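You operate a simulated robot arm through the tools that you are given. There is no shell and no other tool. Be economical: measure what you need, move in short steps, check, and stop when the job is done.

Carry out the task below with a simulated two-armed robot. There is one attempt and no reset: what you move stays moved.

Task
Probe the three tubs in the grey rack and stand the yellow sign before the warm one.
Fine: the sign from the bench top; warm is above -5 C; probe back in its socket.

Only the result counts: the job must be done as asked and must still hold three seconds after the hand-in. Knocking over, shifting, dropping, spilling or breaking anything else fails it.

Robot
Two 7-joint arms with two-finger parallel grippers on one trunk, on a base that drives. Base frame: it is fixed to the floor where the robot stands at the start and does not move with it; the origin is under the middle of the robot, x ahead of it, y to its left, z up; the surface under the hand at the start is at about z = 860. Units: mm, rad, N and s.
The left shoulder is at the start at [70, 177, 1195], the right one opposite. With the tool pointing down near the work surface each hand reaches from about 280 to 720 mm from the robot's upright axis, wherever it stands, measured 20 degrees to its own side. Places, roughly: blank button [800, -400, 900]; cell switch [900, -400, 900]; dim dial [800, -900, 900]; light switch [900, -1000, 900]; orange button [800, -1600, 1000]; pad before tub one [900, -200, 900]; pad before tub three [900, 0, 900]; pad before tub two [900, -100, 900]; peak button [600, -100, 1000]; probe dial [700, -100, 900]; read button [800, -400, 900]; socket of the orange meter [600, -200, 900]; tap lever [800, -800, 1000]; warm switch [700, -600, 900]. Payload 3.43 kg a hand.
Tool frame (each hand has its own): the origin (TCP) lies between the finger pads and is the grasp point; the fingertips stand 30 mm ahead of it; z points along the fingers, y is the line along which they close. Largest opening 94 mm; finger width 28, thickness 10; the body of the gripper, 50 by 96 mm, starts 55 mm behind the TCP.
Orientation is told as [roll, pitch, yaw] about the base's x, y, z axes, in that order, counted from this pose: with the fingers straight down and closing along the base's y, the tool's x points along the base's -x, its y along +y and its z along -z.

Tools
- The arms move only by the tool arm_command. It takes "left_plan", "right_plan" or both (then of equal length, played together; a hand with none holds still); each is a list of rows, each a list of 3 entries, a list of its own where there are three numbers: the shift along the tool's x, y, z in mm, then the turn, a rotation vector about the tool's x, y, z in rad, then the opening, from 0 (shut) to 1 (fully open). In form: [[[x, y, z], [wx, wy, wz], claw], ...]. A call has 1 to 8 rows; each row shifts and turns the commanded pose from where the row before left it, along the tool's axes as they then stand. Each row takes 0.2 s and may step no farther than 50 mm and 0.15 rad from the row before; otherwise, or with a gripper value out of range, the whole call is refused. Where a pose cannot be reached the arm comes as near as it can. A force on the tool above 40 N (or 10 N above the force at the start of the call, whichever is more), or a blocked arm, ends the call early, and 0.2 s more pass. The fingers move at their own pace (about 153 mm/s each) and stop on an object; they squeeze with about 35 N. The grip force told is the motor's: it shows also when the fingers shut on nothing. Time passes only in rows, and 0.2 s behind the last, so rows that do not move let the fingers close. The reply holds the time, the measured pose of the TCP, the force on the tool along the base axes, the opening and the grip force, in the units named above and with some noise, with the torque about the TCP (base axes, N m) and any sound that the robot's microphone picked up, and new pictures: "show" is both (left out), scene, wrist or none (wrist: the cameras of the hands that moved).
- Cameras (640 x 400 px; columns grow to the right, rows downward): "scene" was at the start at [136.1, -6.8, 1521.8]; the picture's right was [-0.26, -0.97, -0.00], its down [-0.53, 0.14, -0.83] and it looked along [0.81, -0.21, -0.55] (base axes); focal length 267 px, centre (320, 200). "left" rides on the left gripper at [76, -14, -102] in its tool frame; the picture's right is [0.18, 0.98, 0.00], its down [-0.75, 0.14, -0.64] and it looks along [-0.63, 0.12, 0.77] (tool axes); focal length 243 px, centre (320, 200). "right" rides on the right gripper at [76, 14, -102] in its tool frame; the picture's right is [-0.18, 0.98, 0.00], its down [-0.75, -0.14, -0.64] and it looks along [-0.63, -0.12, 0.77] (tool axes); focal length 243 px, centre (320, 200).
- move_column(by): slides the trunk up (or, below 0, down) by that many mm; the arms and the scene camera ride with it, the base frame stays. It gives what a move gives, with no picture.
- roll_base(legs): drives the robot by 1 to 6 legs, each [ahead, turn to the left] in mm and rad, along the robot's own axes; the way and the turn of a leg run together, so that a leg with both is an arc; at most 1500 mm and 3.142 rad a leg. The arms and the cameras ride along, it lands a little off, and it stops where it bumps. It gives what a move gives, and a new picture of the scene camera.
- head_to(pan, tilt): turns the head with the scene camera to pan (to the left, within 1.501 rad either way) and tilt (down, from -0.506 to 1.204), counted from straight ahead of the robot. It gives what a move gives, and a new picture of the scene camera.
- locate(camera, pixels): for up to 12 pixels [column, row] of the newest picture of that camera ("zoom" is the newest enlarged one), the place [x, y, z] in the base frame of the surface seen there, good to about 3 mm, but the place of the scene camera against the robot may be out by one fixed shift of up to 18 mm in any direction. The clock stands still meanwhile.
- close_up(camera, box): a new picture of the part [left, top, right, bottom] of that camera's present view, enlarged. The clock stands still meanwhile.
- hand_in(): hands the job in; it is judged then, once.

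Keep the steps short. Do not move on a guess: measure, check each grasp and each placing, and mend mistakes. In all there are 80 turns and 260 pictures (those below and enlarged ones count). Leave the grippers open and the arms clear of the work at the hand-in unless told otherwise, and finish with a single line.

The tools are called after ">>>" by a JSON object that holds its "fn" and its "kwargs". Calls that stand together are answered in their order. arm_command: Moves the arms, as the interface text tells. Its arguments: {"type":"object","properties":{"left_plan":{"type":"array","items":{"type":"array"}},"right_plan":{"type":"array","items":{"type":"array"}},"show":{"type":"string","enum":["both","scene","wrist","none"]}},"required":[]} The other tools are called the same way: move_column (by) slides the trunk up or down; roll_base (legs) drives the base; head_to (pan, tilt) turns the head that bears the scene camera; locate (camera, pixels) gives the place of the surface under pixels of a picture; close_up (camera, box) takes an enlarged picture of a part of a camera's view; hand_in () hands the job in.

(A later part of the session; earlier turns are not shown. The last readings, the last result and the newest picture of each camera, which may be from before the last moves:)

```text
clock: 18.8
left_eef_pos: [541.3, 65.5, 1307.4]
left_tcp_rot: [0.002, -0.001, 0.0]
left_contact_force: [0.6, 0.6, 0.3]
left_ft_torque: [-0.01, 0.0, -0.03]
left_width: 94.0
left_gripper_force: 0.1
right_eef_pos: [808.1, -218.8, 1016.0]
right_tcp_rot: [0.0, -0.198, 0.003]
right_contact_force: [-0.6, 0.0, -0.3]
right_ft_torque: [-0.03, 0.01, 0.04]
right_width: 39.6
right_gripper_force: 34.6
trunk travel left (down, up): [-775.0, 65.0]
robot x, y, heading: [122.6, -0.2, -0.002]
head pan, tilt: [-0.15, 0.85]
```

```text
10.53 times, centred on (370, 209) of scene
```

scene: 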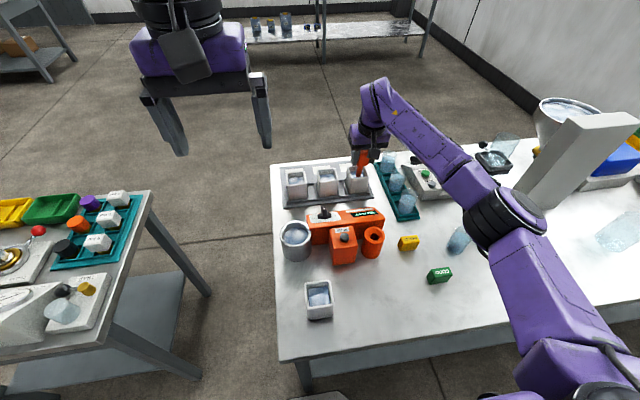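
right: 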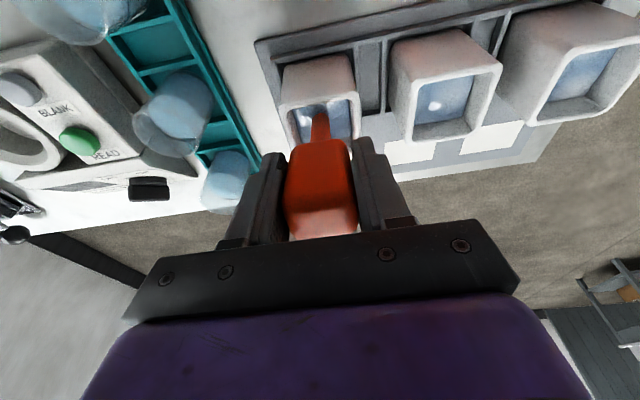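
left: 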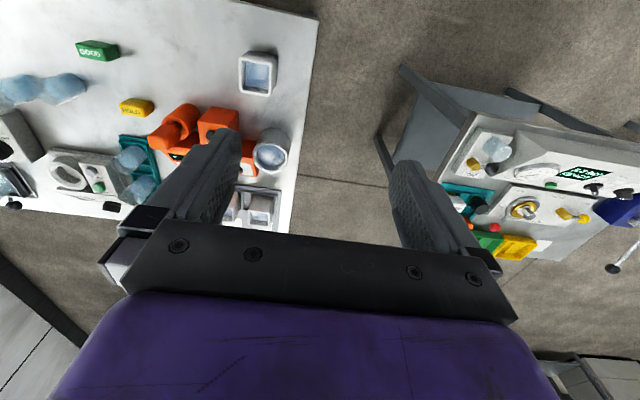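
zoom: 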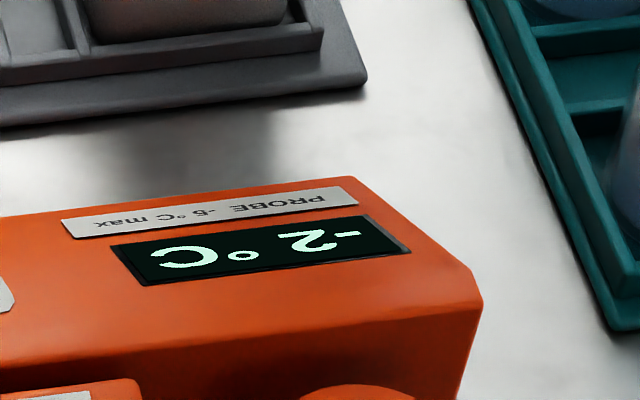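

Tub one: −2 °C, steady. I lift 70 mm, go 95 mm left to tub two and lower again.

>>> {"fn": "arm_command", "kwargs": {"right_plan": [[[-7, 0, -34.3], [0, 0, 0], 0], [[-7, 0, -34.3], [0, 0, 0], 0], [[0, 48, 0], [0, 0, 0], 0], [[0, 48, 0], [0, 0, 0], 0], [[0, 0, 0], [0, 0, 0], 0]], "show": "wrist"}}

>>> {"fn": "locate", "kwargs": {"camera": "right", "pixels": [[320, 112], [320, 118], [320, 125], [290, 100], [345, 100]]}}

```text
clock: 20.0
left_eef_pos: [540.2, 64.9, 1308.0]
left_tcp_rot: [0.002, 0.0, 0.0]
left_contact_force: [-0.6, -0.1, -0.1]
left_ft_torque: [0.01, 0.03, -0.02]
left_width: 94.2
left_gripper_force: 0.0
right_eef_pos: [805.5, -127.0, 1085.8]
right_tcp_rot: [0.002, -0.199, 0.001]
right_contact_force: [0.1, -0.2, -0.8]
right_ft_torque: [0.04, -0.01, -0.01]
right_width: 39.5
right_gripper_force: 34.6
trunk travel left (down, up): [-775.0, 65.0]
robot x, y, heading: [123.4, 0.5, -0.0]
head pan, tilt: [-0.15, 0.85]
```

right: 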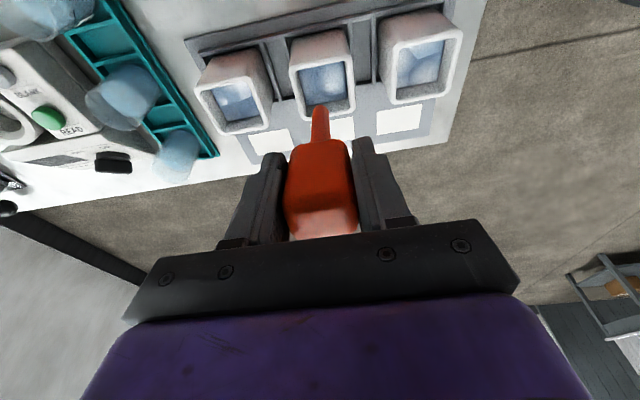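

```text
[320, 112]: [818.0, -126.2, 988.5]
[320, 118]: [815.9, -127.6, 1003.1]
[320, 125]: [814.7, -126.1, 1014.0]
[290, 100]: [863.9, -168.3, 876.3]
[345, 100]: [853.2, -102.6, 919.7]
```

Tip at y≈−126; tub two centre −121. I correct 4 mm and lower, then hold.

>>> {"fn": "arm_command", "kwargs": {"right_plan": [[[-3, 4, 0], [0, 0, 0], 0], [[7, 0, 34.3], [0, 0, 0], 0], [[7, 0, 34.3], [0, 0, 0], 0], [[0, 0, 0], [0, 0, 0], 0], [[0, 0, 0], [0, 0, 0], 0], [[0, 0, 0], [0, 0, 0], 0], [[0, 0, 0], [0, 0, 0], 0], [[0, 0, 0], [0, 0, 0], 0]], "show": "wrist"}}

>>> {"fn": "arm_command", "kwargs": {"right_plan": [[[0, 0, 0], [0, 0, 0], 0], [[0, 0, 0], [0, 0, 0], 0], [[0, 0, 0], [0, 0, 0], 0], [[0, 0, 0], [0, 0, 0], 0], [[0, 0, 0], [0, 0, 0], 0], [[0, 0, 0], [0, 0, 0], 0], [[0, 0, 0], [0, 0, 0], 0], [[0, 0, 0], [0, 0, 0], 0]], "show": "none"}}

>>> {"fn": "close_up", "kwargs": {"camera": "scene", "box": [340, 190, 400, 228]}}

```text
clock: 21.8
left_eef_pos: [542.0, 64.9, 1308.2]
left_tcp_rot: [-0.001, 0.001, 0.001]
left_contact_force: [0.3, 0.6, 0.0]
left_ft_torque: [0.0, -0.02, 0.01]
left_width: 93.9
left_gripper_force: 0.0
right_eef_pos: [808.9, -121.3, 1015.7]
right_tcp_rot: [0.0, -0.2, 0.002]
right_contact_force: [0.6, 0.0, 0.1]
right_ft_torque: [-0.04, -0.01, 0.0]
right_width: 39.5
right_gripper_force: 34.7
trunk travel left (down, up): [-775.0, 65.0]
robot x, y, heading: [123.6, -1.8, -0.0]
head pan, tilt: [-0.15, 0.85]
```

right: 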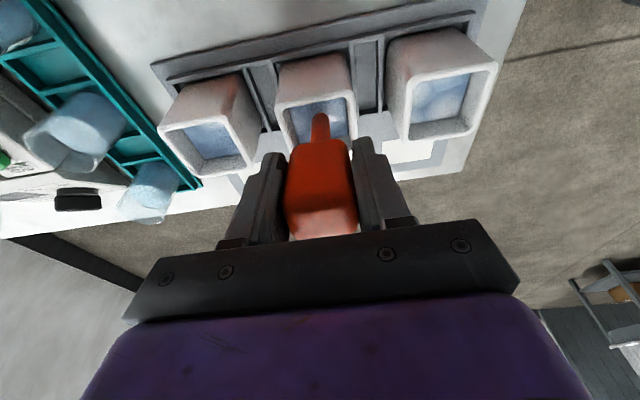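

```text
clock: 23.6
left_eef_pos: [541.9, 64.8, 1307.8]
left_tcp_rot: [0.001, 0.0, 0.0]
left_contact_force: [0.0, -0.2, 0.0]
left_ft_torque: [0.0, -0.06, 0.02]
left_width: 94.0
left_gripper_force: 0.1
right_eef_pos: [810.1, -121.3, 1015.5]
right_tcp_rot: [-0.001, -0.199, 0.003]
right_contact_force: [-0.8, 1.5, 0.3]
right_ft_torque: [0.0, 0.0, 0.02]
right_width: 39.5
right_gripper_force: 34.8
trunk travel left (down, up): [-775.0, 65.0]
robot x, y, heading: [124.5, 0.1, 0.001]
head pan, tilt: [-0.15, 0.85]
```

```text
10.53 times, centred on (370, 209) of scene
```

zoom: 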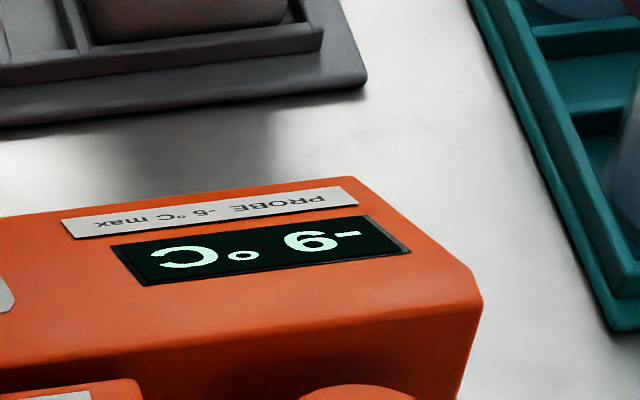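

Tub two reads −6 or −9 °C (upside down), below −5 either way. On to tub three, y≈−27.

>>> {"fn": "arm_command", "kwargs": {"right_plan": [[[-7, 0, -34.3], [0, 0, 0], 0], [[-7, 0, -34.3], [0, 0, 0], 0], [[0, 48, 0], [0, 0, 0], 0], [[0, 47, 0], [0, 0, 0], 0], [[0, 0, 0], [0, 0, 0], 0]], "show": "wrist"}}

>>> {"fn": "locate", "kwargs": {"camera": "right", "pixels": [[320, 112], [320, 118], [320, 85], [315, 85]]}}

```text
clock: 24.8
left_eef_pos: [541.4, 65.8, 1307.7]
left_tcp_rot: [0.001, 0.0, -0.002]
left_contact_force: [-0.3, -0.8, -0.1]
left_ft_torque: [0.04, 0.0, -0.02]
left_width: 94.1
left_gripper_force: 0.0
right_eef_pos: [810.6, -22.5, 1087.1]
right_tcp_rot: [0.002, -0.2, 0.004]
right_contact_force: [-0.1, -0.5, -0.6]
right_ft_torque: [-0.02, 0.02, -0.01]
right_width: 39.3
right_gripper_force: 34.6
trunk travel left (down, up): [-775.0, 65.0]
robot x, y, heading: [124.3, -1.5, 0.004]
head pan, tilt: [-0.15, 0.85]
```

right: 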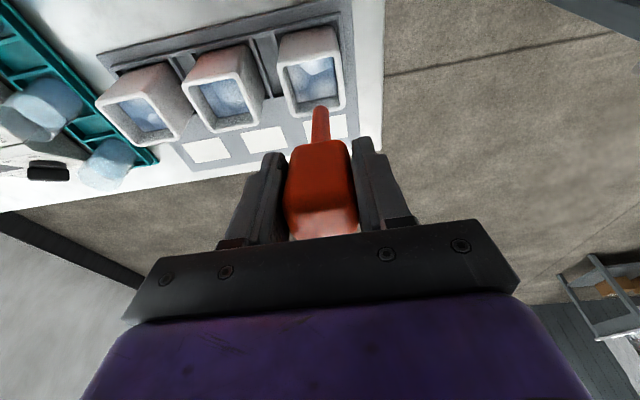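

```text
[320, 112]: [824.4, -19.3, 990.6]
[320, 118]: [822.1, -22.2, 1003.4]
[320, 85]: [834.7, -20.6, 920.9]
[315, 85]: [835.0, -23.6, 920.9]
```

Shift −4 mm in y, lower, hold, read.

>>> {"fn": "arm_command", "kwargs": {"right_plan": [[[0, -4, 0], [0, 0, 0], 0], [[7, 0, 34.3], [0, 0, 0], 0], [[7, 0, 34.3], [0, 0, 0], 0], [[0, 0, 0], [0, 0, 0], 0], [[0, 0, 0], [0, 0, 0], 0], [[0, 0, 0], [0, 0, 0], 0], [[0, 0, 0], [0, 0, 0], 0], [[0, 0, 0], [0, 0, 0], 0]], "show": "none"}}

>>> {"fn": "arm_command", "kwargs": {"right_plan": [[[0, 0, 0], [0, 0, 0], 0], [[0, 0, 0], [0, 0, 0], 0], [[0, 0, 0], [0, 0, 0], 0], [[0, 0, 0], [0, 0, 0], 0], [[0, 0, 0], [0, 0, 0], 0], [[0, 0, 0], [0, 0, 0], 0], [[0, 0, 0], [0, 0, 0], 0], [[0, 0, 0], [0, 0, 0], 0]], "show": "scene"}}

>>> {"fn": "close_up", "kwargs": {"camera": "scene", "box": [340, 190, 400, 228]}}

```text
clock: 26.6
left_eef_pos: [541.6, 64.7, 1307.6]
left_tcp_rot: [0.0, 0.0, 0.002]
left_contact_force: [0.0, -0.6, -0.2]
left_ft_torque: [0.01, -0.01, 0.03]
left_width: 94.1
left_gripper_force: 0.0
right_eef_pos: [808.8, -26.4, 1016.8]
right_tcp_rot: [0.002, -0.2, 0.003]
right_contact_force: [-0.7, 0.2, -0.8]
right_ft_torque: [0.01, -0.01, 0.01]
right_width: 39.6
right_gripper_force: 34.6
trunk travel left (down, up): [-775.0, 65.0]
robot x, y, heading: [126.0, -1.0, 0.002]
head pan, tilt: [-0.15, 0.85]
```

```text
clock: 28.4
left_eef_pos: [540.7, 65.9, 1307.7]
left_tcp_rot: [0.001, 0.001, -0.001]
left_contact_force: [0.0, 0.9, -0.7]
left_ft_torque: [-0.03, -0.02, 0.02]
left_width: 93.9
left_gripper_force: 0.1
right_eef_pos: [808.4, -25.5, 1017.4]
right_tcp_rot: [0.0, -0.198, 0.003]
right_contact_force: [-0.1, 0.2, -1.2]
right_ft_torque: [0.02, -0.01, 0.06]
right_width: 39.4
right_gripper_force: 34.9
trunk travel left (down, up): [-775.0, 65.0]
robot x, y, heading: [121.7, 1.3, 0.005]
head pan, tilt: [-0.15, 0.85]
```

scene: 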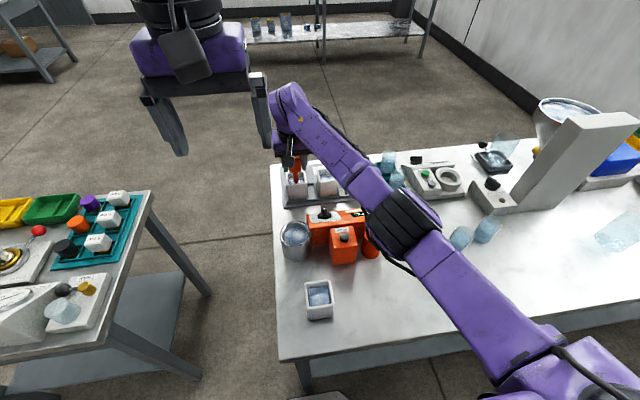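

```text
10.53 times, centred on (370, 209) of scene
```

zoom: 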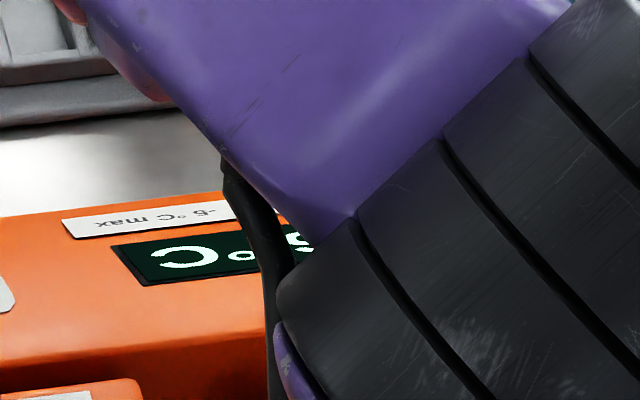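

The arm hides the digit from the head; I try the left wrist camera.

>>> {"fn": "arm_command", "kwargs": {"left_plan": [[[0, 0, 0], [0, 0, 0], 1]], "show": "wrist"}}

```text
clock: 28.8
left_eef_pos: [540.9, 67.3, 1308.0]
left_tcp_rot: [-0.001, 0.0, 0.0]
left_contact_force: [0.2, 0.3, 0.3]
left_ft_torque: [-0.03, -0.02, 0.01]
left_width: 94.1
left_gripper_force: 0.0
right_eef_pos: [808.5, -25.2, 1017.8]
right_tcp_rot: [-0.001, -0.198, 0.003]
right_contact_force: [-0.5, 0.0, -1.0]
right_ft_torque: [0.03, 0.03, 0.0]
right_width: 39.6
right_gripper_force: 35.3
trunk travel left (down, up): [-775.0, 65.0]
robot x, y, heading: [123.8, 0.4, -0.004]
head pan, tilt: [-0.15, 0.85]
```

left: 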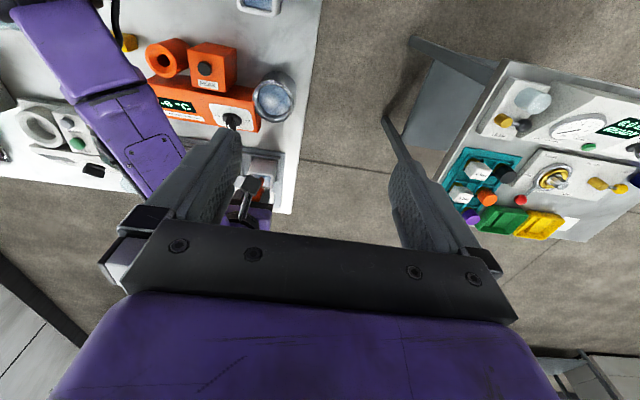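

The display is visible at (178,104) in the left camera. Zooming.

>>> {"fn": "close_up", "kwargs": {"camera": "left", "box": [150, 85, 210, 122]}}

```text
10.67 times, centred on (180, 104) of left
```

zoom: 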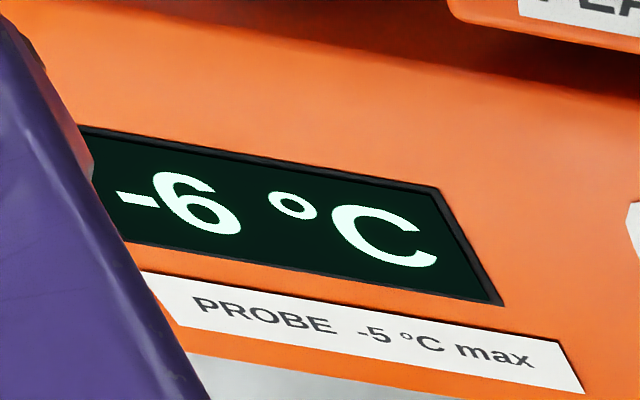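

Tub three −6 °C, tub two −6 °C or lower; tub one at −2 °C is the warm one. Now I lift the probe and carry it back towards its socket.

>>> {"fn": "arm_command", "kwargs": {"right_plan": [[[-8.9, 0, -44.1], [0, 0, 0], 0], [[-8.9, 0, -44.1], [0, 0, 0], 0], [[-5, 0, -25], [0, 0, 0], 0], [[0, 0, 0], [0, 0.1, 0], 0], [[0, 0, 0], [0, 0.1, 0], 0], [[35, -29.5, 0], [0, 0, 0], 0], [[35, -29.5, 0], [0, 0, 0], 0], [[35, -29.5, 0], [0, 0, 0], 0]], "show": "none"}}

>>> {"fn": "arm_command", "kwargs": {"right_plan": [[[35, -29.5, 0], [0, 0, 0], 0], [[35, -29.5, 0], [0, 0, 0], 0], [[30, -26, 0], [0, 0, 0], 0], [[0, 0, 0], [0, 0, 0], 0]], "show": "both"}}

```text
clock: 30.6
left_eef_pos: [541.8, 66.4, 1306.7]
left_tcp_rot: [0.001, 0.001, 0.0]
left_contact_force: [0.3, 0.0, -0.1]
left_ft_torque: [0.0, -0.02, -0.01]
left_width: 94.1
left_gripper_force: 0.0
right_eef_pos: [789.6, -34.0, 1127.9]
right_tcp_rot: [-0.002, -0.099, 0.005]
right_contact_force: [0.0, 0.0, -0.4]
right_ft_torque: [0.02, 0.02, -0.03]
right_width: 39.4
right_gripper_force: 34.9
right hand out of reach, approached as far as the arm can: row 4, 5, 6, 7, 8
trunk travel left (down, up): [-775.0, 65.0]
robot x, y, heading: [121.3, 2.3, -0.004]
head pan, tilt: [-0.15, 0.85]
```

```text
clock: 31.6
left_eef_pos: [541.8, 65.6, 1307.0]
left_tcp_rot: [0.0, 0.0, 0.001]
left_contact_force: [0.6, 0.2, -0.3]
left_ft_torque: [-0.03, 0.0, 0.0]
left_width: 94.1
left_gripper_force: 0.0
right_eef_pos: [788.3, -34.4, 1126.1]
right_tcp_rot: [0.0, -0.099, 0.004]
right_contact_force: [0.1, -0.2, -0.3]
right_ft_torque: [-0.03, 0.0, 0.0]
right_width: 39.5
right_gripper_force: 34.9
right hand out of reach, approached as far as the arm can: row 1, 2, 3
trunk travel left (down, up): [-775.0, 65.0]
robot x, y, heading: [120.1, 0.6, -0.002]
head pan, tilt: [-0.15, 0.85]
```

scene: 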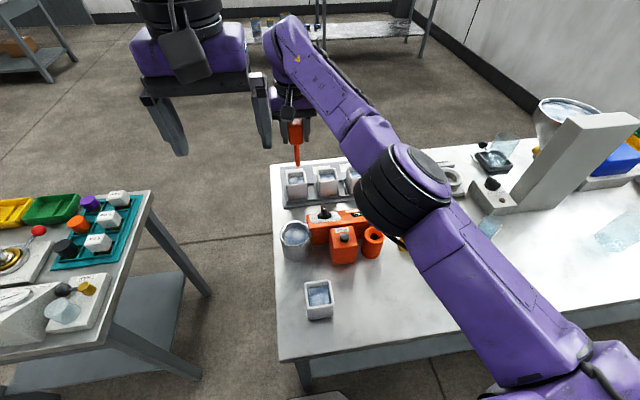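
right: 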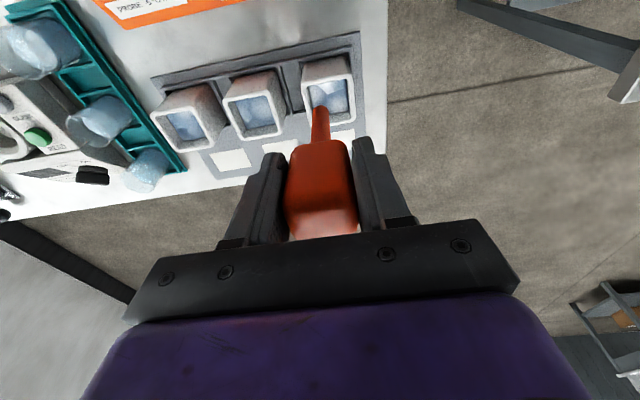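

The untilting got stuck. I try stepping sideways (−y) and back keeping the present tilt.

>>> {"fn": "arm_command", "kwargs": {"right_plan": [[[0, -30, 5], [0, 0, 0], 0], [[20, -30, 0], [0, 0, 0], 0], [[35, -25, 0], [0, 0, 0], 0]], "show": "scene"}}

```text
clock: 32.4
left_eef_pos: [538.6, 65.8, 1307.7]
left_tcp_rot: [0.0, -0.002, -0.002]
left_contact_force: [0.3, 0.3, -0.4]
left_ft_torque: [-0.01, -0.05, -0.01]
left_width: 94.0
left_gripper_force: 0.1
right_eef_pos: [734.9, -123.9, 1118.3]
right_tcp_rot: [-0.002, -0.099, 0.001]
right_contact_force: [0.4, 0.0, -0.2]
right_ft_torque: [0.0, -0.01, 0.01]
right_width: 39.2
right_gripper_force: 34.6
trunk travel left (down, up): [-775.0, 65.0]
robot x, y, heading: [120.8, 1.0, 0.001]
head pan, tilt: [-0.15, 0.85]
```

scene: 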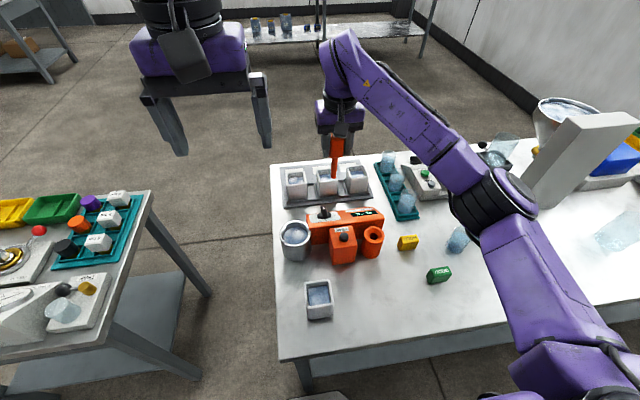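

Free again. I untilt and go on to above the socket.

>>> {"fn": "arm_command", "kwargs": {"right_plan": [[[0, 0, 0], [0, 0.099, 0], 0], [[35, -20, -4], [0, 0, 0], 0], [[35, -20, -4], [0, 0, 0], 0], [[35, -20, -3], [0, 0, 0], 0], [[32, -19, -2], [0, 0, 0], 0], [[0, 0, 0], [0, 0, 0], 0]], "show": "both"}}

```text
clock: 33.8
left_eef_pos: [542.1, 66.4, 1307.5]
left_tcp_rot: [0.0, -0.001, -0.001]
left_contact_force: [0.4, 0.9, -0.3]
left_ft_torque: [-0.04, 0.02, 0.0]
left_width: 94.0
left_gripper_force: 0.1
right_eef_pos: [600.9, -198.0, 1129.4]
right_tcp_rot: [-0.002, 0.001, 0.002]
right_contact_force: [0.0, -0.4, -0.4]
right_ft_torque: [-0.01, -0.02, 0.0]
right_width: 39.0
right_gripper_force: 35.2
trunk travel left (down, up): [-775.0, 65.0]
robot x, y, heading: [120.9, 1.1, -0.0]
head pan, tilt: [-0.15, 0.85]
```

scene: 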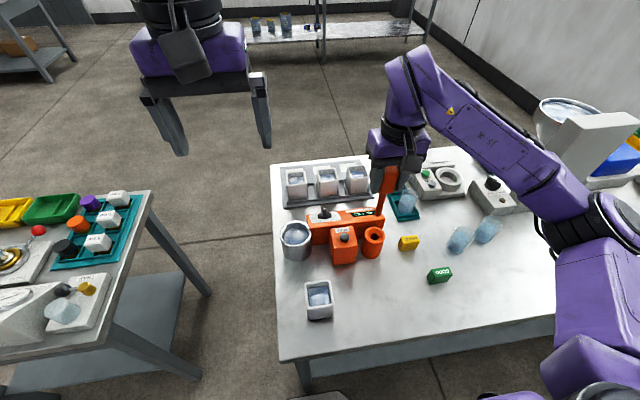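
right: 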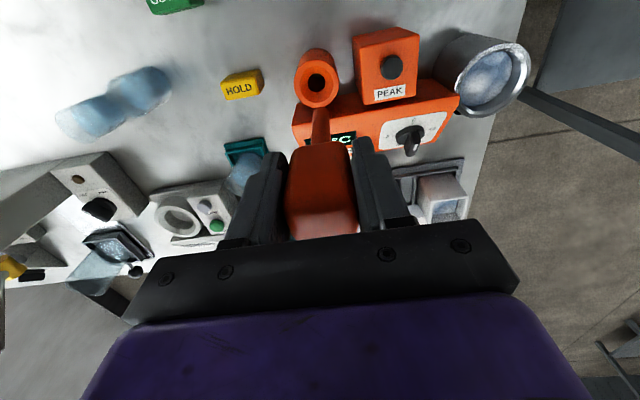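

Compared to the lift picture, the hole is 4 px left and 3 px up: I correct (−3.5,−4) mm and lower 90 mm, then check.

>>> {"fn": "arm_command", "kwargs": {"right_plan": [[[3.5, -4.2, 0], [0, 0, 0], 0], [[0, 0, 35], [0, 0, 0], 0], [[0, 0, 20], [0, 0, 0], 0], [[0, 0, 15], [0, 0, 0], 0]], "show": "wrist"}}

>>> {"fn": "close_up", "kwargs": {"camera": "right", "box": [270, 30, 390, 180]}}

```text
clock: 34.8
left_eef_pos: [540.7, 65.7, 1306.5]
left_tcp_rot: [0.0, 0.001, 0.0]
left_contact_force: [0.8, 0.5, -0.1]
left_ft_torque: [0.02, -0.02, -0.01]
left_width: 94.1
left_gripper_force: 0.1
right_eef_pos: [597.1, -207.6, 1061.2]
right_tcp_rot: [-0.001, -0.003, 0.003]
right_contact_force: [0.8, -0.5, 0.1]
right_ft_torque: [0.01, 0.01, 0.0]
right_width: 39.3
right_gripper_force: 35.3
trunk travel left (down, up): [-775.0, 65.0]
robot x, y, heading: [121.3, 1.3, -0.0]
head pan, tilt: [-0.15, 0.85]
```

right: 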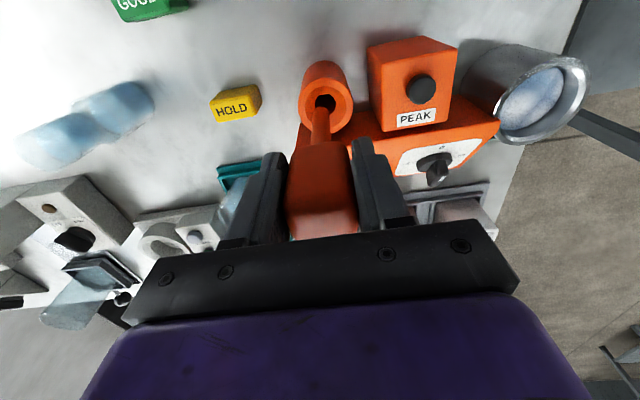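

```text
2.67 times, centred on (330, 105) of right
```

zoom: 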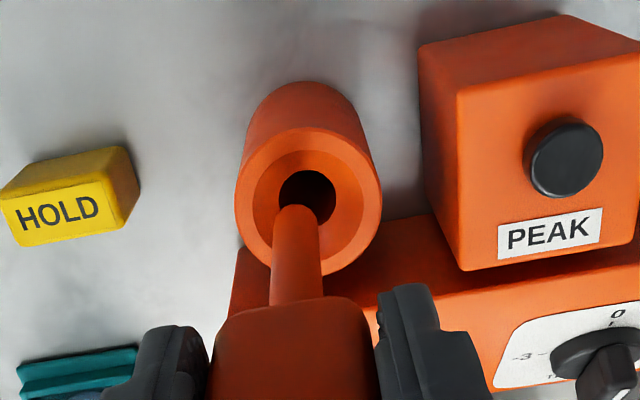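

>>> {"fn": "locate", "kwargs": {"camera": "zoom", "pixels": [[297, 213], [296, 240], [274, 243], [318, 243], [245, 200], [374, 190], [300, 135], [312, 262], [310, 140], [296, 270]]}}

```text
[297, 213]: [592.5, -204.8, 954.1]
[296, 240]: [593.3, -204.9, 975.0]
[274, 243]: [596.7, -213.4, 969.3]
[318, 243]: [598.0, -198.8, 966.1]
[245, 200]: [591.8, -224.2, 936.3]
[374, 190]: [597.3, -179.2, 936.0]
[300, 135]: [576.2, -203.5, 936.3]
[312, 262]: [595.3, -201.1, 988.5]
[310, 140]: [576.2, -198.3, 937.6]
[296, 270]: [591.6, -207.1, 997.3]
```

The stem is ~3.5 mm too far right (−y); x is fine. I correct and lower into the funnel, gently.

>>> {"fn": "arm_command", "kwargs": {"right_plan": [[[0, 3.5, 0], [0, 0, 0], 0], [[0, 0, 12], [0, 0, 0], 0], [[0, 0, 12], [0, 0, 0], 0], [[0, 0, 12], [0, 0, 0], 0]], "show": "wrist"}}

>>> {"fn": "close_up", "kwargs": {"camera": "right", "box": [270, 30, 390, 180]}}

```text
clock: 35.8
left_eef_pos: [542.6, 66.6, 1307.6]
left_tcp_rot: [-0.001, -0.001, 0.0]
left_contact_force: [-0.7, -0.6, -0.1]
left_ft_torque: [-0.01, -0.01, 0.0]
left_width: 93.8
left_gripper_force: 0.1
right_eef_pos: [598.5, -203.3, 1023.1]
right_tcp_rot: [-0.001, 0.0, 0.003]
right_contact_force: [-0.2, 1.6, 0.2]
right_ft_torque: [0.06, 0.06, 0.02]
right_width: 39.5
right_gripper_force: 35.5
trunk travel left (down, up): [-775.0, 65.0]
robot x, y, heading: [122.7, 0.8, -0.001]
head pan, tilt: [-0.15, 0.85]
```

right: 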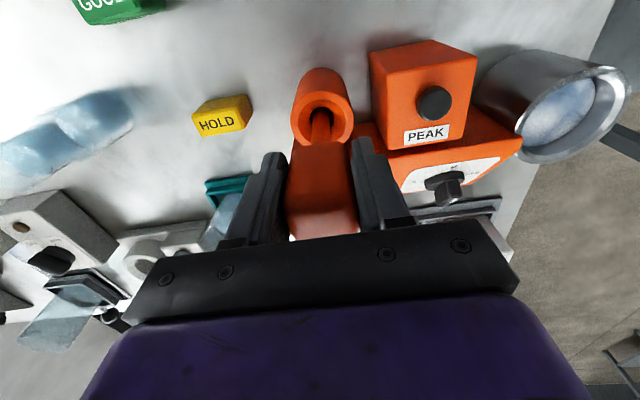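

```text
2.67 times, centred on (330, 105) of right
```

zoom: 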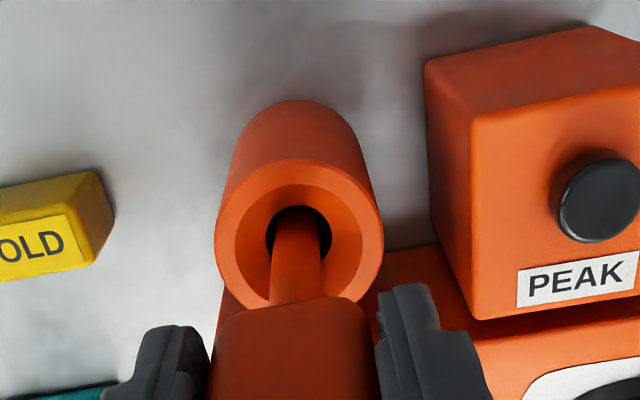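

The stem is entering the hole. I lower the remaining ~39 mm in small steps.

>>> {"fn": "arm_command", "kwargs": {"right_plan": [[[0, 0, 12], [0, 0, 0], 0], [[0, 0, 12], [0, 0, 0], 0], [[0, 0, 8], [0, 0, 0], 0], [[0, 0, 5], [0, 0, 0], 0], [[0, 0, 3], [0, 0, 0], 0]], "show": "wrist"}}

```text
clock: 37.0
left_eef_pos: [541.4, 66.6, 1307.6]
left_tcp_rot: [0.0, 0.0, 0.0]
left_contact_force: [0.2, 0.3, -0.5]
left_ft_torque: [-0.01, -0.03, 0.02]
left_width: 94.3
left_gripper_force: 0.0
right_eef_pos: [598.6, -202.8, 984.7]
right_tcp_rot: [-0.002, -0.001, 0.004]
right_contact_force: [0.0, 0.1, -0.6]
right_ft_torque: [0.04, -0.03, 0.03]
right_width: 39.4
right_gripper_force: 34.2
trunk travel left (down, up): [-775.0, 65.0]
robot x, y, heading: [122.7, 2.7, -0.002]
head pan, tilt: [-0.15, 0.85]
```

right: 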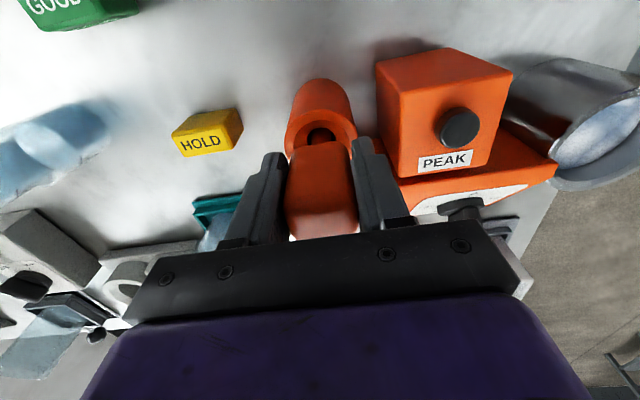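

It matches the original seating. One more 2 mm down, then open to 60 mm and rise.

>>> {"fn": "arm_command", "kwargs": {"right_plan": [[[0, 0, 2], [0, 0, 0], 0], [[0, 0, 0], [0, 0, 0], 0.64], [[0, 0, 0], [0, 0, 0], 0.64], [[0, 0, -30], [0, 0, 0], 0.64], [[0, 0, -45], [0, 0, 0], 0.64], [[0, 0, -45], [0, 0, 0], 0.64]], "show": "both"}}

>>> {"fn": "close_up", "kwargs": {"camera": "scene", "box": [320, 190, 430, 262]}}

>>> {"fn": "close_up", "kwargs": {"camera": "right", "box": [215, 40, 355, 170]}}

```text
clock: 38.4
left_eef_pos: [542.2, 66.8, 1307.3]
left_tcp_rot: [0.001, 0.0, 0.0]
left_contact_force: [0.3, 0.4, 0.0]
left_ft_torque: [-0.04, -0.01, 0.02]
left_width: 93.9
left_gripper_force: 0.1
right_eef_pos: [595.6, -198.3, 1100.4]
right_tcp_rot: [-0.002, 0.0, 0.003]
right_contact_force: [0.1, 0.1, -0.1]
right_ft_torque: [0.03, 0.04, -0.03]
right_width: 60.2
right_gripper_force: 0.0
trunk travel left (down, up): [-775.0, 65.0]
robot x, y, heading: [123.8, 0.2, -0.0]
head pan, tilt: [-0.15, 0.85]
```

scene: 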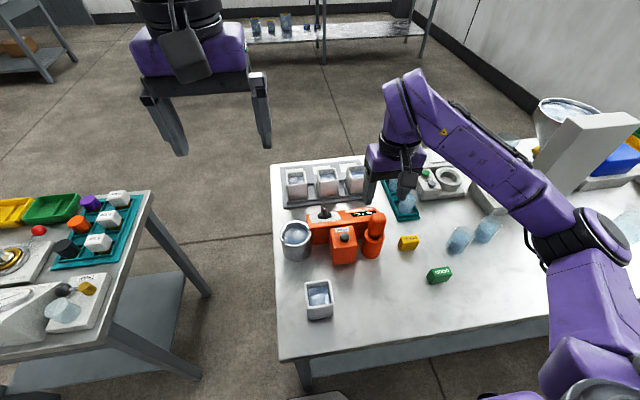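
right: 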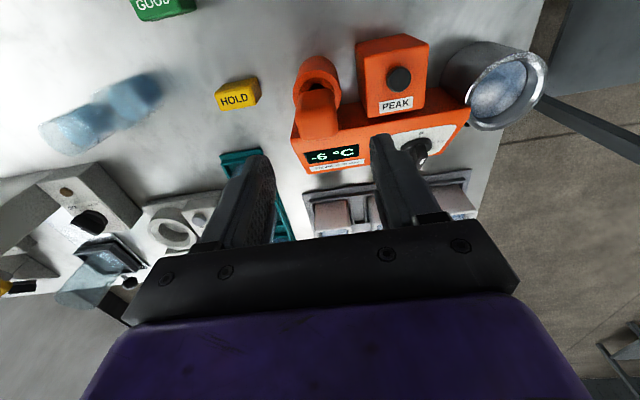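

```text
5.56 times, centred on (375, 226) of scene
```

zoom: 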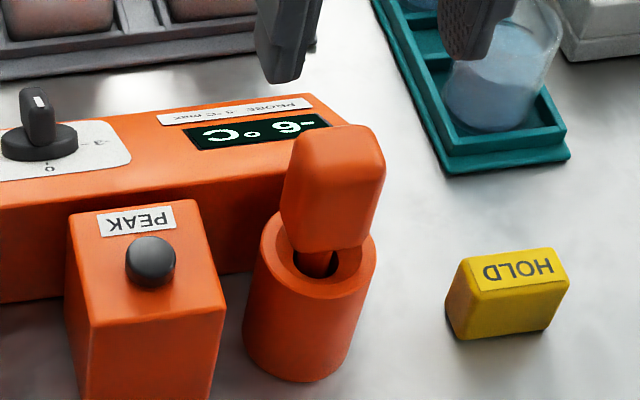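

```text
3.08 times, centred on (285, 105) of right
```

zoom: 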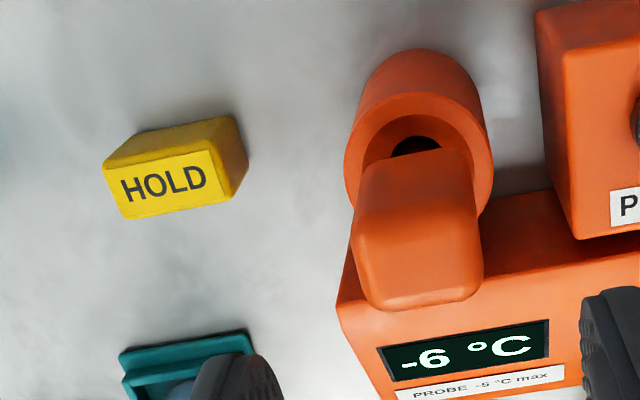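

The probe is back in its socket. The pad before tub one (922,−214) is beyond easy tool-down reach from here. Plan: move the base to about y=−330 turned a bit right, and place the sign with the left arm. First I raise the right hand to a safe height and measure the sign from here.

>>> {"fn": "locate", "kwargs": {"camera": "right", "pixels": [[223, 98], [235, 100], [252, 90], [222, 108], [255, 98], [238, 85], [219, 93], [257, 86], [248, 79], [245, 103]]}}

>>> {"fn": "arm_command", "kwargs": {"right_plan": [[[0, 0, -45], [0, 0, 0], 1], [[8, -20, -40], [0, 0, 0], 1], [[8, -20, -40], [0, 0, 0], 1], [[8, -20, -40], [0, 0, 0], 1], [[10, -22, -38], [0, 0, 0], 1], [[11, -22, -37], [0, 0, 0], 1]], "show": "wrist"}}

```text
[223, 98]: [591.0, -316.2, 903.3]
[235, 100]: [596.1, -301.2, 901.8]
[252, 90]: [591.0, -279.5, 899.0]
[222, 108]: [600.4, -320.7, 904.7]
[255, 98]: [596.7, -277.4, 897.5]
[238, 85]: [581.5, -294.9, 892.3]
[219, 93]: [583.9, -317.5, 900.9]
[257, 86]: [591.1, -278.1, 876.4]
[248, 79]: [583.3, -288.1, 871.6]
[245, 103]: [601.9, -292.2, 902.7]
```

```text
clock: 39.8
left_eef_pos: [539.9, 65.7, 1308.2]
left_tcp_rot: [0.0, -0.003, -0.001]
left_contact_force: [0.1, 0.9, -0.3]
left_ft_torque: [-0.02, -0.02, 0.02]
left_width: 93.9
left_gripper_force: 0.1
right_eef_pos: [549.6, -306.9, 1343.2]
right_tcp_rot: [0.0, -0.002, 0.003]
right_contact_force: [-0.1, 0.4, 0.2]
right_ft_torque: [0.02, 0.01, -0.02]
right_width: 93.8
right_gripper_force: 0.1
trunk travel left (down, up): [-775.0, 65.0]
robot x, y, heading: [119.3, -4.1, -0.001]
head pan, tilt: [-0.15, 0.85]
```

right: 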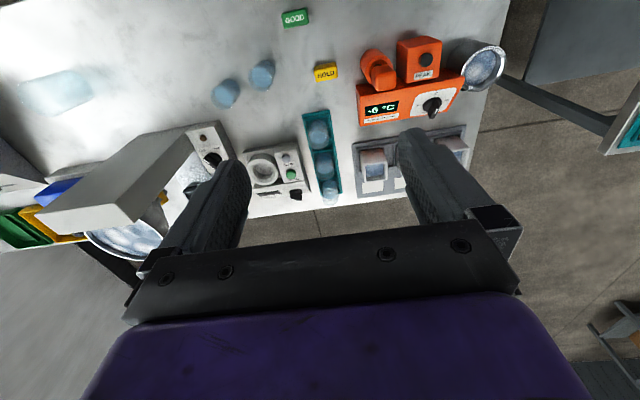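

Sign: x 581–604, y −320…−278, top z≈903. Now I back off 125 mm, turn right, drive 345 mm sideways, and turn back to heading −0.4.

>>> {"fn": "roll_base", "kwargs": {"legs": [[-125, 0], [0, -1.35], [345, 0], [0, 0.95]]}}

```text
clock: 48.7
left_eef_pos: [475.4, -454.8, 1307.3]
left_tcp_rot: [0.001, -0.001, -0.431]
left_contact_force: [0.3, 0.2, 0.8]
left_ft_torque: [0.01, 0.04, 0.02]
left_width: 93.9
left_gripper_force: 0.0
right_eef_pos: [327.7, -796.1, 1343.2]
right_tcp_rot: [-0.001, -0.001, -0.43]
right_contact_force: [-0.1, 0.6, -0.6]
right_ft_torque: [-0.01, -0.01, -0.01]
right_width: 94.2
right_gripper_force: 0.1
trunk travel left (down, up): [-775.0, 65.0]
robot x, y, heading: [68.9, -338.5, -0.434]
head pan, tilt: [-0.15, 0.85]
```

scene: 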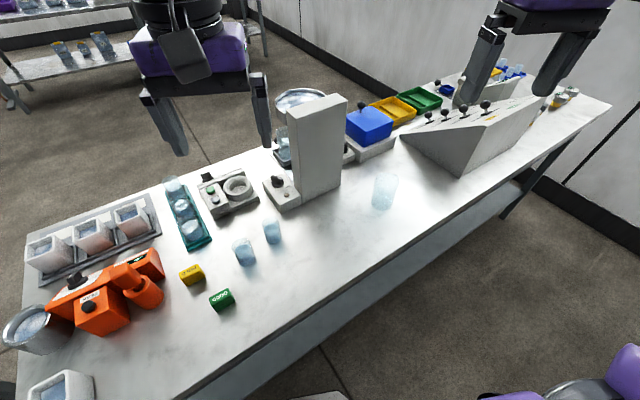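

Landed at (69,−338), heading −0.43; nothing bumped. I drive 75 mm ahead and turn the head to the work.

>>> {"fn": "roll_base", "kwargs": {"legs": [[75, 0]]}}

>>> {"fn": "head_to", "kwargs": {"pan": 0.45, "tilt": 0.85}}

```text
clock: 49.7
left_eef_pos: [533.7, -481.8, 1311.2]
left_tcp_rot: [-0.001, -0.008, -0.436]
left_contact_force: [-0.4, 0.9, -0.4]
left_ft_torque: [-0.07, -0.08, 0.03]
left_width: 94.0
left_gripper_force: 0.2
right_eef_pos: [385.3, -823.0, 1347.3]
right_tcp_rot: [-0.001, -0.01, -0.431]
right_contact_force: [-0.8, 0.0, 0.6]
right_ft_torque: [-0.03, -0.05, -0.02]
right_width: 94.0
right_gripper_force: 0.2
trunk travel left (down, up): [-775.0, 65.0]
robot x, y, heading: [134.8, -369.5, -0.43]
head pan, tilt: [-0.15, 0.85]
```

scene: 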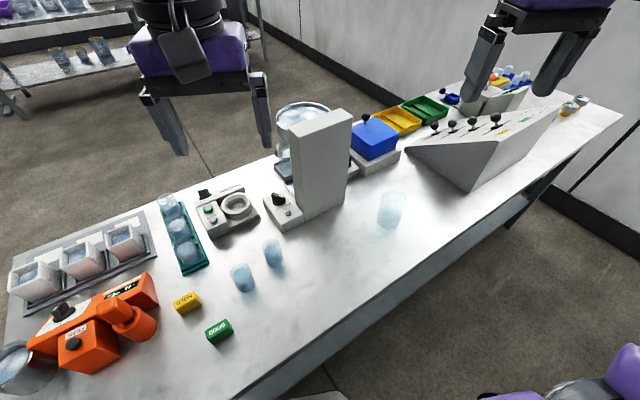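

```text
clock: 50.7
left_eef_pos: [542.5, -485.7, 1307.5]
left_tcp_rot: [0.0, -0.001, -0.436]
left_contact_force: [0.2, 0.2, 0.4]
left_ft_torque: [0.03, -0.03, 0.01]
left_width: 93.9
left_gripper_force: 0.0
right_eef_pos: [395.6, -827.8, 1342.8]
right_tcp_rot: [0.0, -0.002, -0.432]
right_contact_force: [-0.4, 0.4, -0.7]
right_ft_torque: [0.04, -0.01, -0.02]
right_width: 93.9
right_gripper_force: 0.0
trunk travel left (down, up): [-775.0, 65.0]
robot x, y, heading: [132.7, -367.4, -0.434]
head pan, tilt: [0.45, 0.85]
```

scene: 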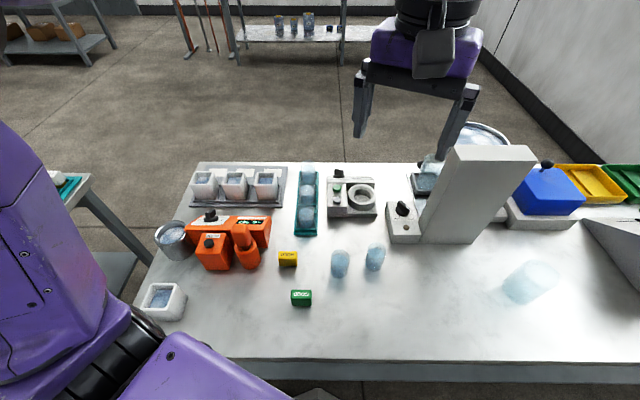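

Now I yaw the left hand back to zero and move it towards a spot above the sign.

>>> {"fn": "arm_command", "kwargs": {"left_plan": [[[0, 0, 0], [0, 0, -0.145], 1], [[0, 0, 0], [0, 0, -0.145], 1], [[0, 0, 0], [0, 0, -0.144], 1], [[-8.3, 31, 34.5], [0, 0, 0], 1], [[-8.3, 31, 34.5], [0, 0, 0], 1], [[-8.3, 31, 34.5], [0, 0, 0], 1], [[-8.3, 31, 34.5], [0, 0, 0], 1]], "show": "both"}}

```text
clock: 52.3
left_eef_pos: [576.4, -356.2, 1170.9]
left_tcp_rot: [-0.003, 0.001, -0.002]
left_contact_force: [0.8, 0.0, -1.0]
left_ft_torque: [-0.05, -0.01, -0.03]
left_width: 94.1
left_gripper_force: 0.1
right_eef_pos: [396.3, -824.1, 1343.8]
right_tcp_rot: [-0.004, -0.002, -0.432]
right_contact_force: [-0.2, 1.0, 0.6]
right_ft_torque: [-0.03, 0.01, 0.0]
right_width: 94.0
right_gripper_force: 0.2
trunk travel left (down, up): [-775.0, 65.0]
robot x, y, heading: [138.4, -367.6, -0.435]
head pan, tilt: [0.45, 0.85]
```

scene: 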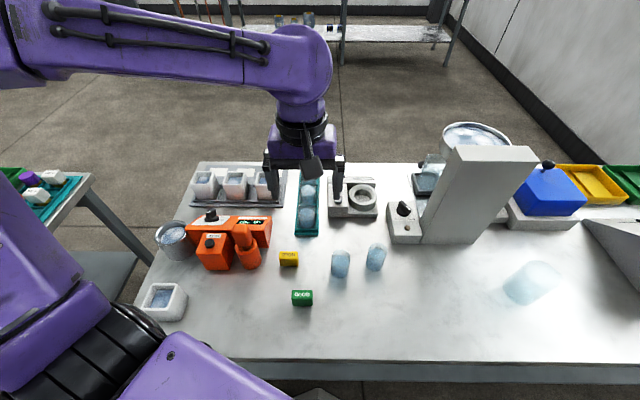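
left: 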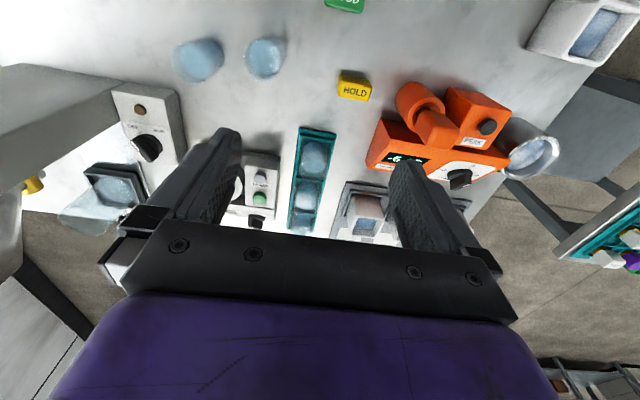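

Before grasping, I test that this arm reaches above the pad with a 0.2 rad tilt.

>>> {"fn": "arm_command", "kwargs": {"left_plan": [[[0, 0, 0], [0, -0.1, 0], 1], [[0, 0, 0], [0, -0.1, 0], 1], [[-37.6, 17.5, 25.9], [0, 0, 0], 1], [[-37.6, 17.5, 25.9], [0, 0, 0], 1], [[-37.6, 17.5, 25.9], [0, 0, 0], 1], [[-37.6, 17.5, 25.9], [0, 0, 0], 1], [[-37.6, 17.5, 25.9], [0, 0, 0], 1], [[-37.6, 17.5, 25.9], [0, 0, 0], 1]], "show": "none"}}

>>> {"fn": "arm_command", "kwargs": {"left_plan": [[[-37.6, 17.5, 25.9], [0, 0, 0], 1], [[-37.6, 17.5, 25.9], [0, 0, 0], 1], [[-10, 0, 2], [0, 0, 0], 1]], "show": "both"}}

```text
clock: 54.1
left_eef_pos: [831.9, -255.7, 1060.4]
left_tcp_rot: [0.0, -0.2, -0.002]
left_contact_force: [0.8, -0.8, -0.6]
left_ft_torque: [-0.04, 0.02, 0.01]
left_width: 93.9
left_gripper_force: 0.1
right_eef_pos: [397.3, -826.4, 1342.1]
right_tcp_rot: [-0.003, 0.0, -0.431]
right_contact_force: [-0.4, 0.0, 0.2]
right_ft_torque: [0.06, -0.03, 0.06]
right_width: 94.0
right_gripper_force: 0.2
trunk travel left (down, up): [-775.0, 65.0]
robot x, y, heading: [134.1, -365.4, -0.433]
head pan, tilt: [0.45, 0.85]
```

```text
clock: 54.9
left_eef_pos: [922.5, -220.1, 1026.7]
left_tcp_rot: [0.0, -0.202, -0.003]
left_contact_force: [0.1, -0.5, -0.8]
left_ft_torque: [0.0, 0.02, 0.02]
left_width: 94.0
left_gripper_force: 0.0
right_eef_pos: [391.3, -826.4, 1343.4]
right_tcp_rot: [0.0, -0.001, -0.43]
right_contact_force: [-0.6, 0.4, 0.0]
right_ft_torque: [0.01, -0.03, -0.02]
right_width: 93.9
right_gripper_force: 0.2
trunk travel left (down, up): [-775.0, 65.0]
robot x, y, heading: [135.9, -368.5, -0.433]
head pan, tilt: [0.45, 0.85]
```

scene: 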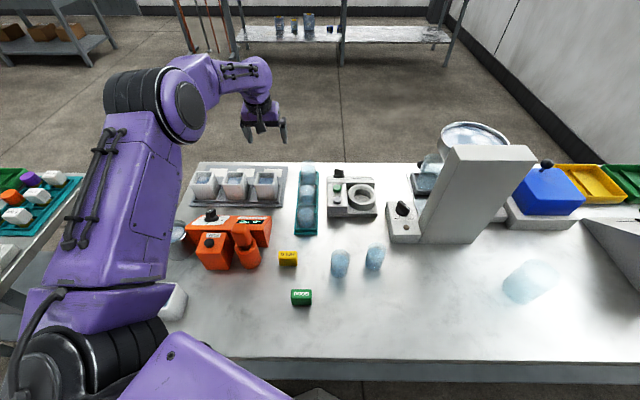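
left: 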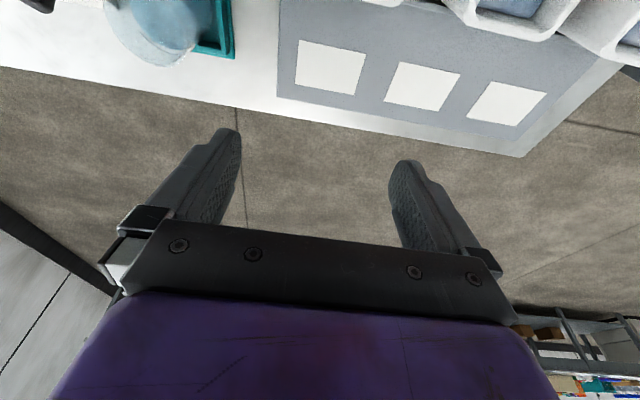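

Reachable. I measure the three pads accurately from here.

>>> {"fn": "locate", "kwargs": {"camera": "left", "pixels": [[330, 67], [299, 44], [364, 56], [355, 93], [297, 83], [421, 87], [505, 102], [440, 15], [468, 22], [520, 38]]}}

```text
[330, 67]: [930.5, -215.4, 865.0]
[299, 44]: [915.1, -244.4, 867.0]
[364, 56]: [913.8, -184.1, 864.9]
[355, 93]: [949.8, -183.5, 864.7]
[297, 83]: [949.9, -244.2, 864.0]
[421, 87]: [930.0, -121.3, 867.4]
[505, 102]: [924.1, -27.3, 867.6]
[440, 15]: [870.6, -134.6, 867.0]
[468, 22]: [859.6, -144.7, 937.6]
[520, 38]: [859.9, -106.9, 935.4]
```

Pad one: x 915–950, y −244…−184, centre (932,−214), z 866. I go back over the sign with a 0.25 rad tilt.

>>> {"fn": "arm_command", "kwargs": {"left_plan": [[[-4, 0, -19.6], [0, -0.05, 0], 1], [[44.6, -11, -11.4], [0, 0, 0], 1], [[44.6, -11, -11.4], [0, 0, 0], 1], [[44.6, -11, -11.4], [0, 0, 0], 1], [[44.6, -11, -11.4], [0, 0, 0], 1], [[44.6, -11, -11.4], [0, 0, 0], 1], [[44.6, -11, -11.4], [0, 0, 0], 1], [[44.6, -11, -11.4], [0, 0, 0], 1]], "show": "both"}}

```text
clock: 56.7
left_eef_pos: [609.0, -302.6, 1034.1]
left_tcp_rot: [-0.018, -0.241, 0.012]
left_contact_force: [0.0, 0.0, 0.8]
left_ft_torque: [0.06, 0.01, 0.02]
left_width: 94.1
left_gripper_force: 0.0
left hand out of reach, approached as far as the arm can: row 8
right_eef_pos: [391.6, -831.7, 1342.1]
right_tcp_rot: [0.003, -0.002, -0.433]
right_contact_force: [0.3, -0.8, 0.0]
right_ft_torque: [0.02, -0.01, -0.03]
right_width: 94.1
right_gripper_force: 0.1
trunk travel left (down, up): [-775.0, 65.0]
robot x, y, heading: [133.9, -369.9, -0.432]
head pan, tilt: [0.45, 0.85]
```

scene: 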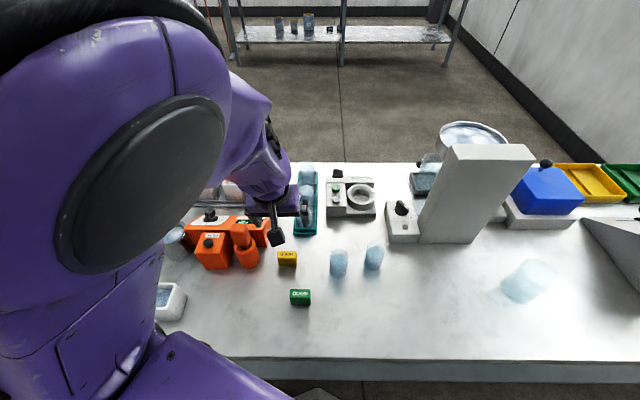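
left: 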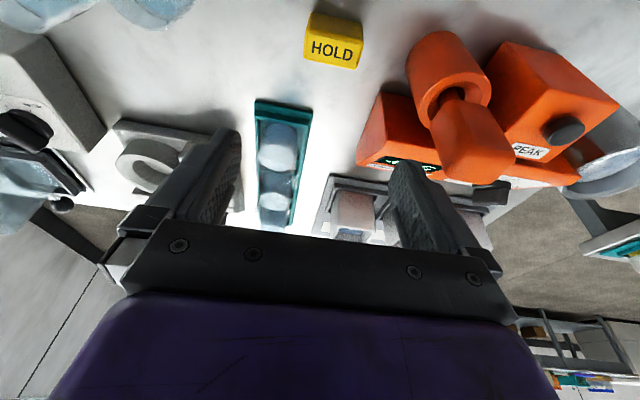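

Too folded close in. I raise the hand, back the base 85 mm so the sign is in a comfortable range.

>>> {"fn": "arm_command", "kwargs": {"left_plan": [[[-29.3, 0, -33.9], [0, 0, 0], 1], [[-29.3, 0, -33.9], [0, 0, 0], 1]], "show": "none"}}

>>> {"fn": "roll_base", "kwargs": {"legs": [[-90, 0]]}}

```text
clock: 57.3
left_eef_pos: [666.2, -299.3, 1107.8]
left_tcp_rot: [-0.021, -0.247, 0.003]
left_contact_force: [-1.0, -0.2, -0.7]
left_ft_torque: [-0.04, 0.01, 0.0]
left_width: 93.8
left_gripper_force: 0.1
left hand out of reach, approached as far as the arm can: row 1
right_eef_pos: [394.3, -829.1, 1342.3]
right_tcp_rot: [0.0, -0.003, -0.432]
right_contact_force: [0.6, -0.4, 0.5]
right_ft_torque: [0.0, -0.03, -0.02]
right_width: 93.9
right_gripper_force: 0.0
trunk travel left (down, up): [-775.0, 65.0]
robot x, y, heading: [133.6, -366.8, -0.429]
head pan, tilt: [0.45, 0.85]
```

```text
clock: 58.5
left_eef_pos: [584.7, -258.5, 1103.6]
left_tcp_rot: [-0.02, -0.242, 0.006]
left_contact_force: [-0.4, 0.1, 0.3]
left_ft_torque: [0.03, -0.02, -0.02]
left_width: 93.9
left_gripper_force: 0.1
right_eef_pos: [313.8, -791.2, 1342.3]
right_tcp_rot: [0.0, -0.001, -0.433]
right_contact_force: [0.6, 0.5, 0.3]
right_ft_torque: [0.01, 0.02, -0.02]
right_width: 94.0
right_gripper_force: 0.0
trunk travel left (down, up): [-775.0, 65.0]
robot x, y, heading: [55.0, -326.0, -0.441]
head pan, tilt: [0.45, 0.85]
```

scene: 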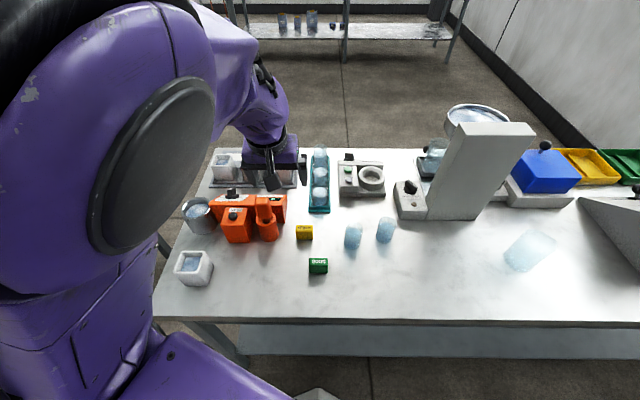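

Now I straighten the small roll error and move over the sign at z≈1045.

>>> {"fn": "arm_command", "kwargs": {"left_plan": [[[3.3, -20, 30], [-0.02, 0, -0.005], 0.8], [[3.3, -20, 30], [0, 0, 0], 0.8], [[0, 0, 0], [0, 0, 0], 0.8]], "show": "both"}}

```text
clock: 59.2
left_eef_pos: [587.0, -299.4, 1046.3]
left_tcp_rot: [-0.001, -0.245, 0.012]
left_contact_force: [0.1, 0.9, 0.5]
left_ft_torque: [-0.02, 0.02, 0.01]
left_width: 75.0
left_gripper_force: 0.1
right_eef_pos: [310.2, -787.2, 1344.2]
right_tcp_rot: [-0.001, -0.003, -0.429]
right_contact_force: [-0.4, 0.4, -0.3]
right_ft_torque: [-0.03, 0.0, 0.02]
right_width: 94.1
right_gripper_force: 0.0
trunk travel left (down, up): [-775.0, 65.0]
robot x, y, heading: [54.6, -332.1, -0.434]
head pan, tilt: [0.45, 0.85]
```

scene: 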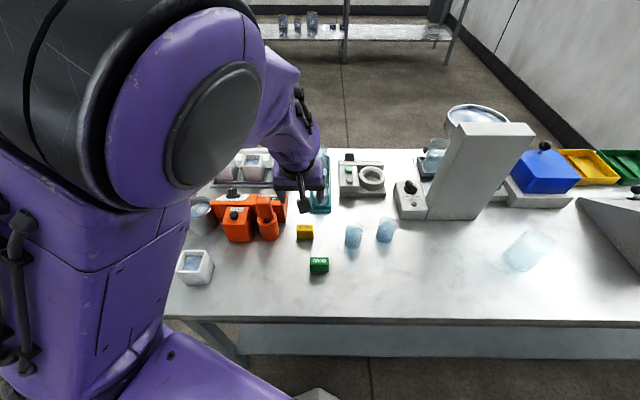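
left: 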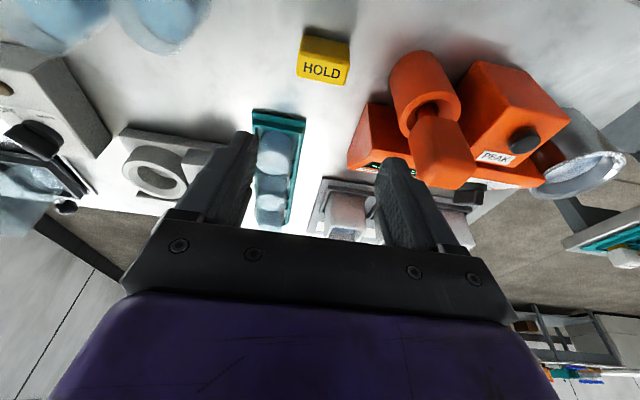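

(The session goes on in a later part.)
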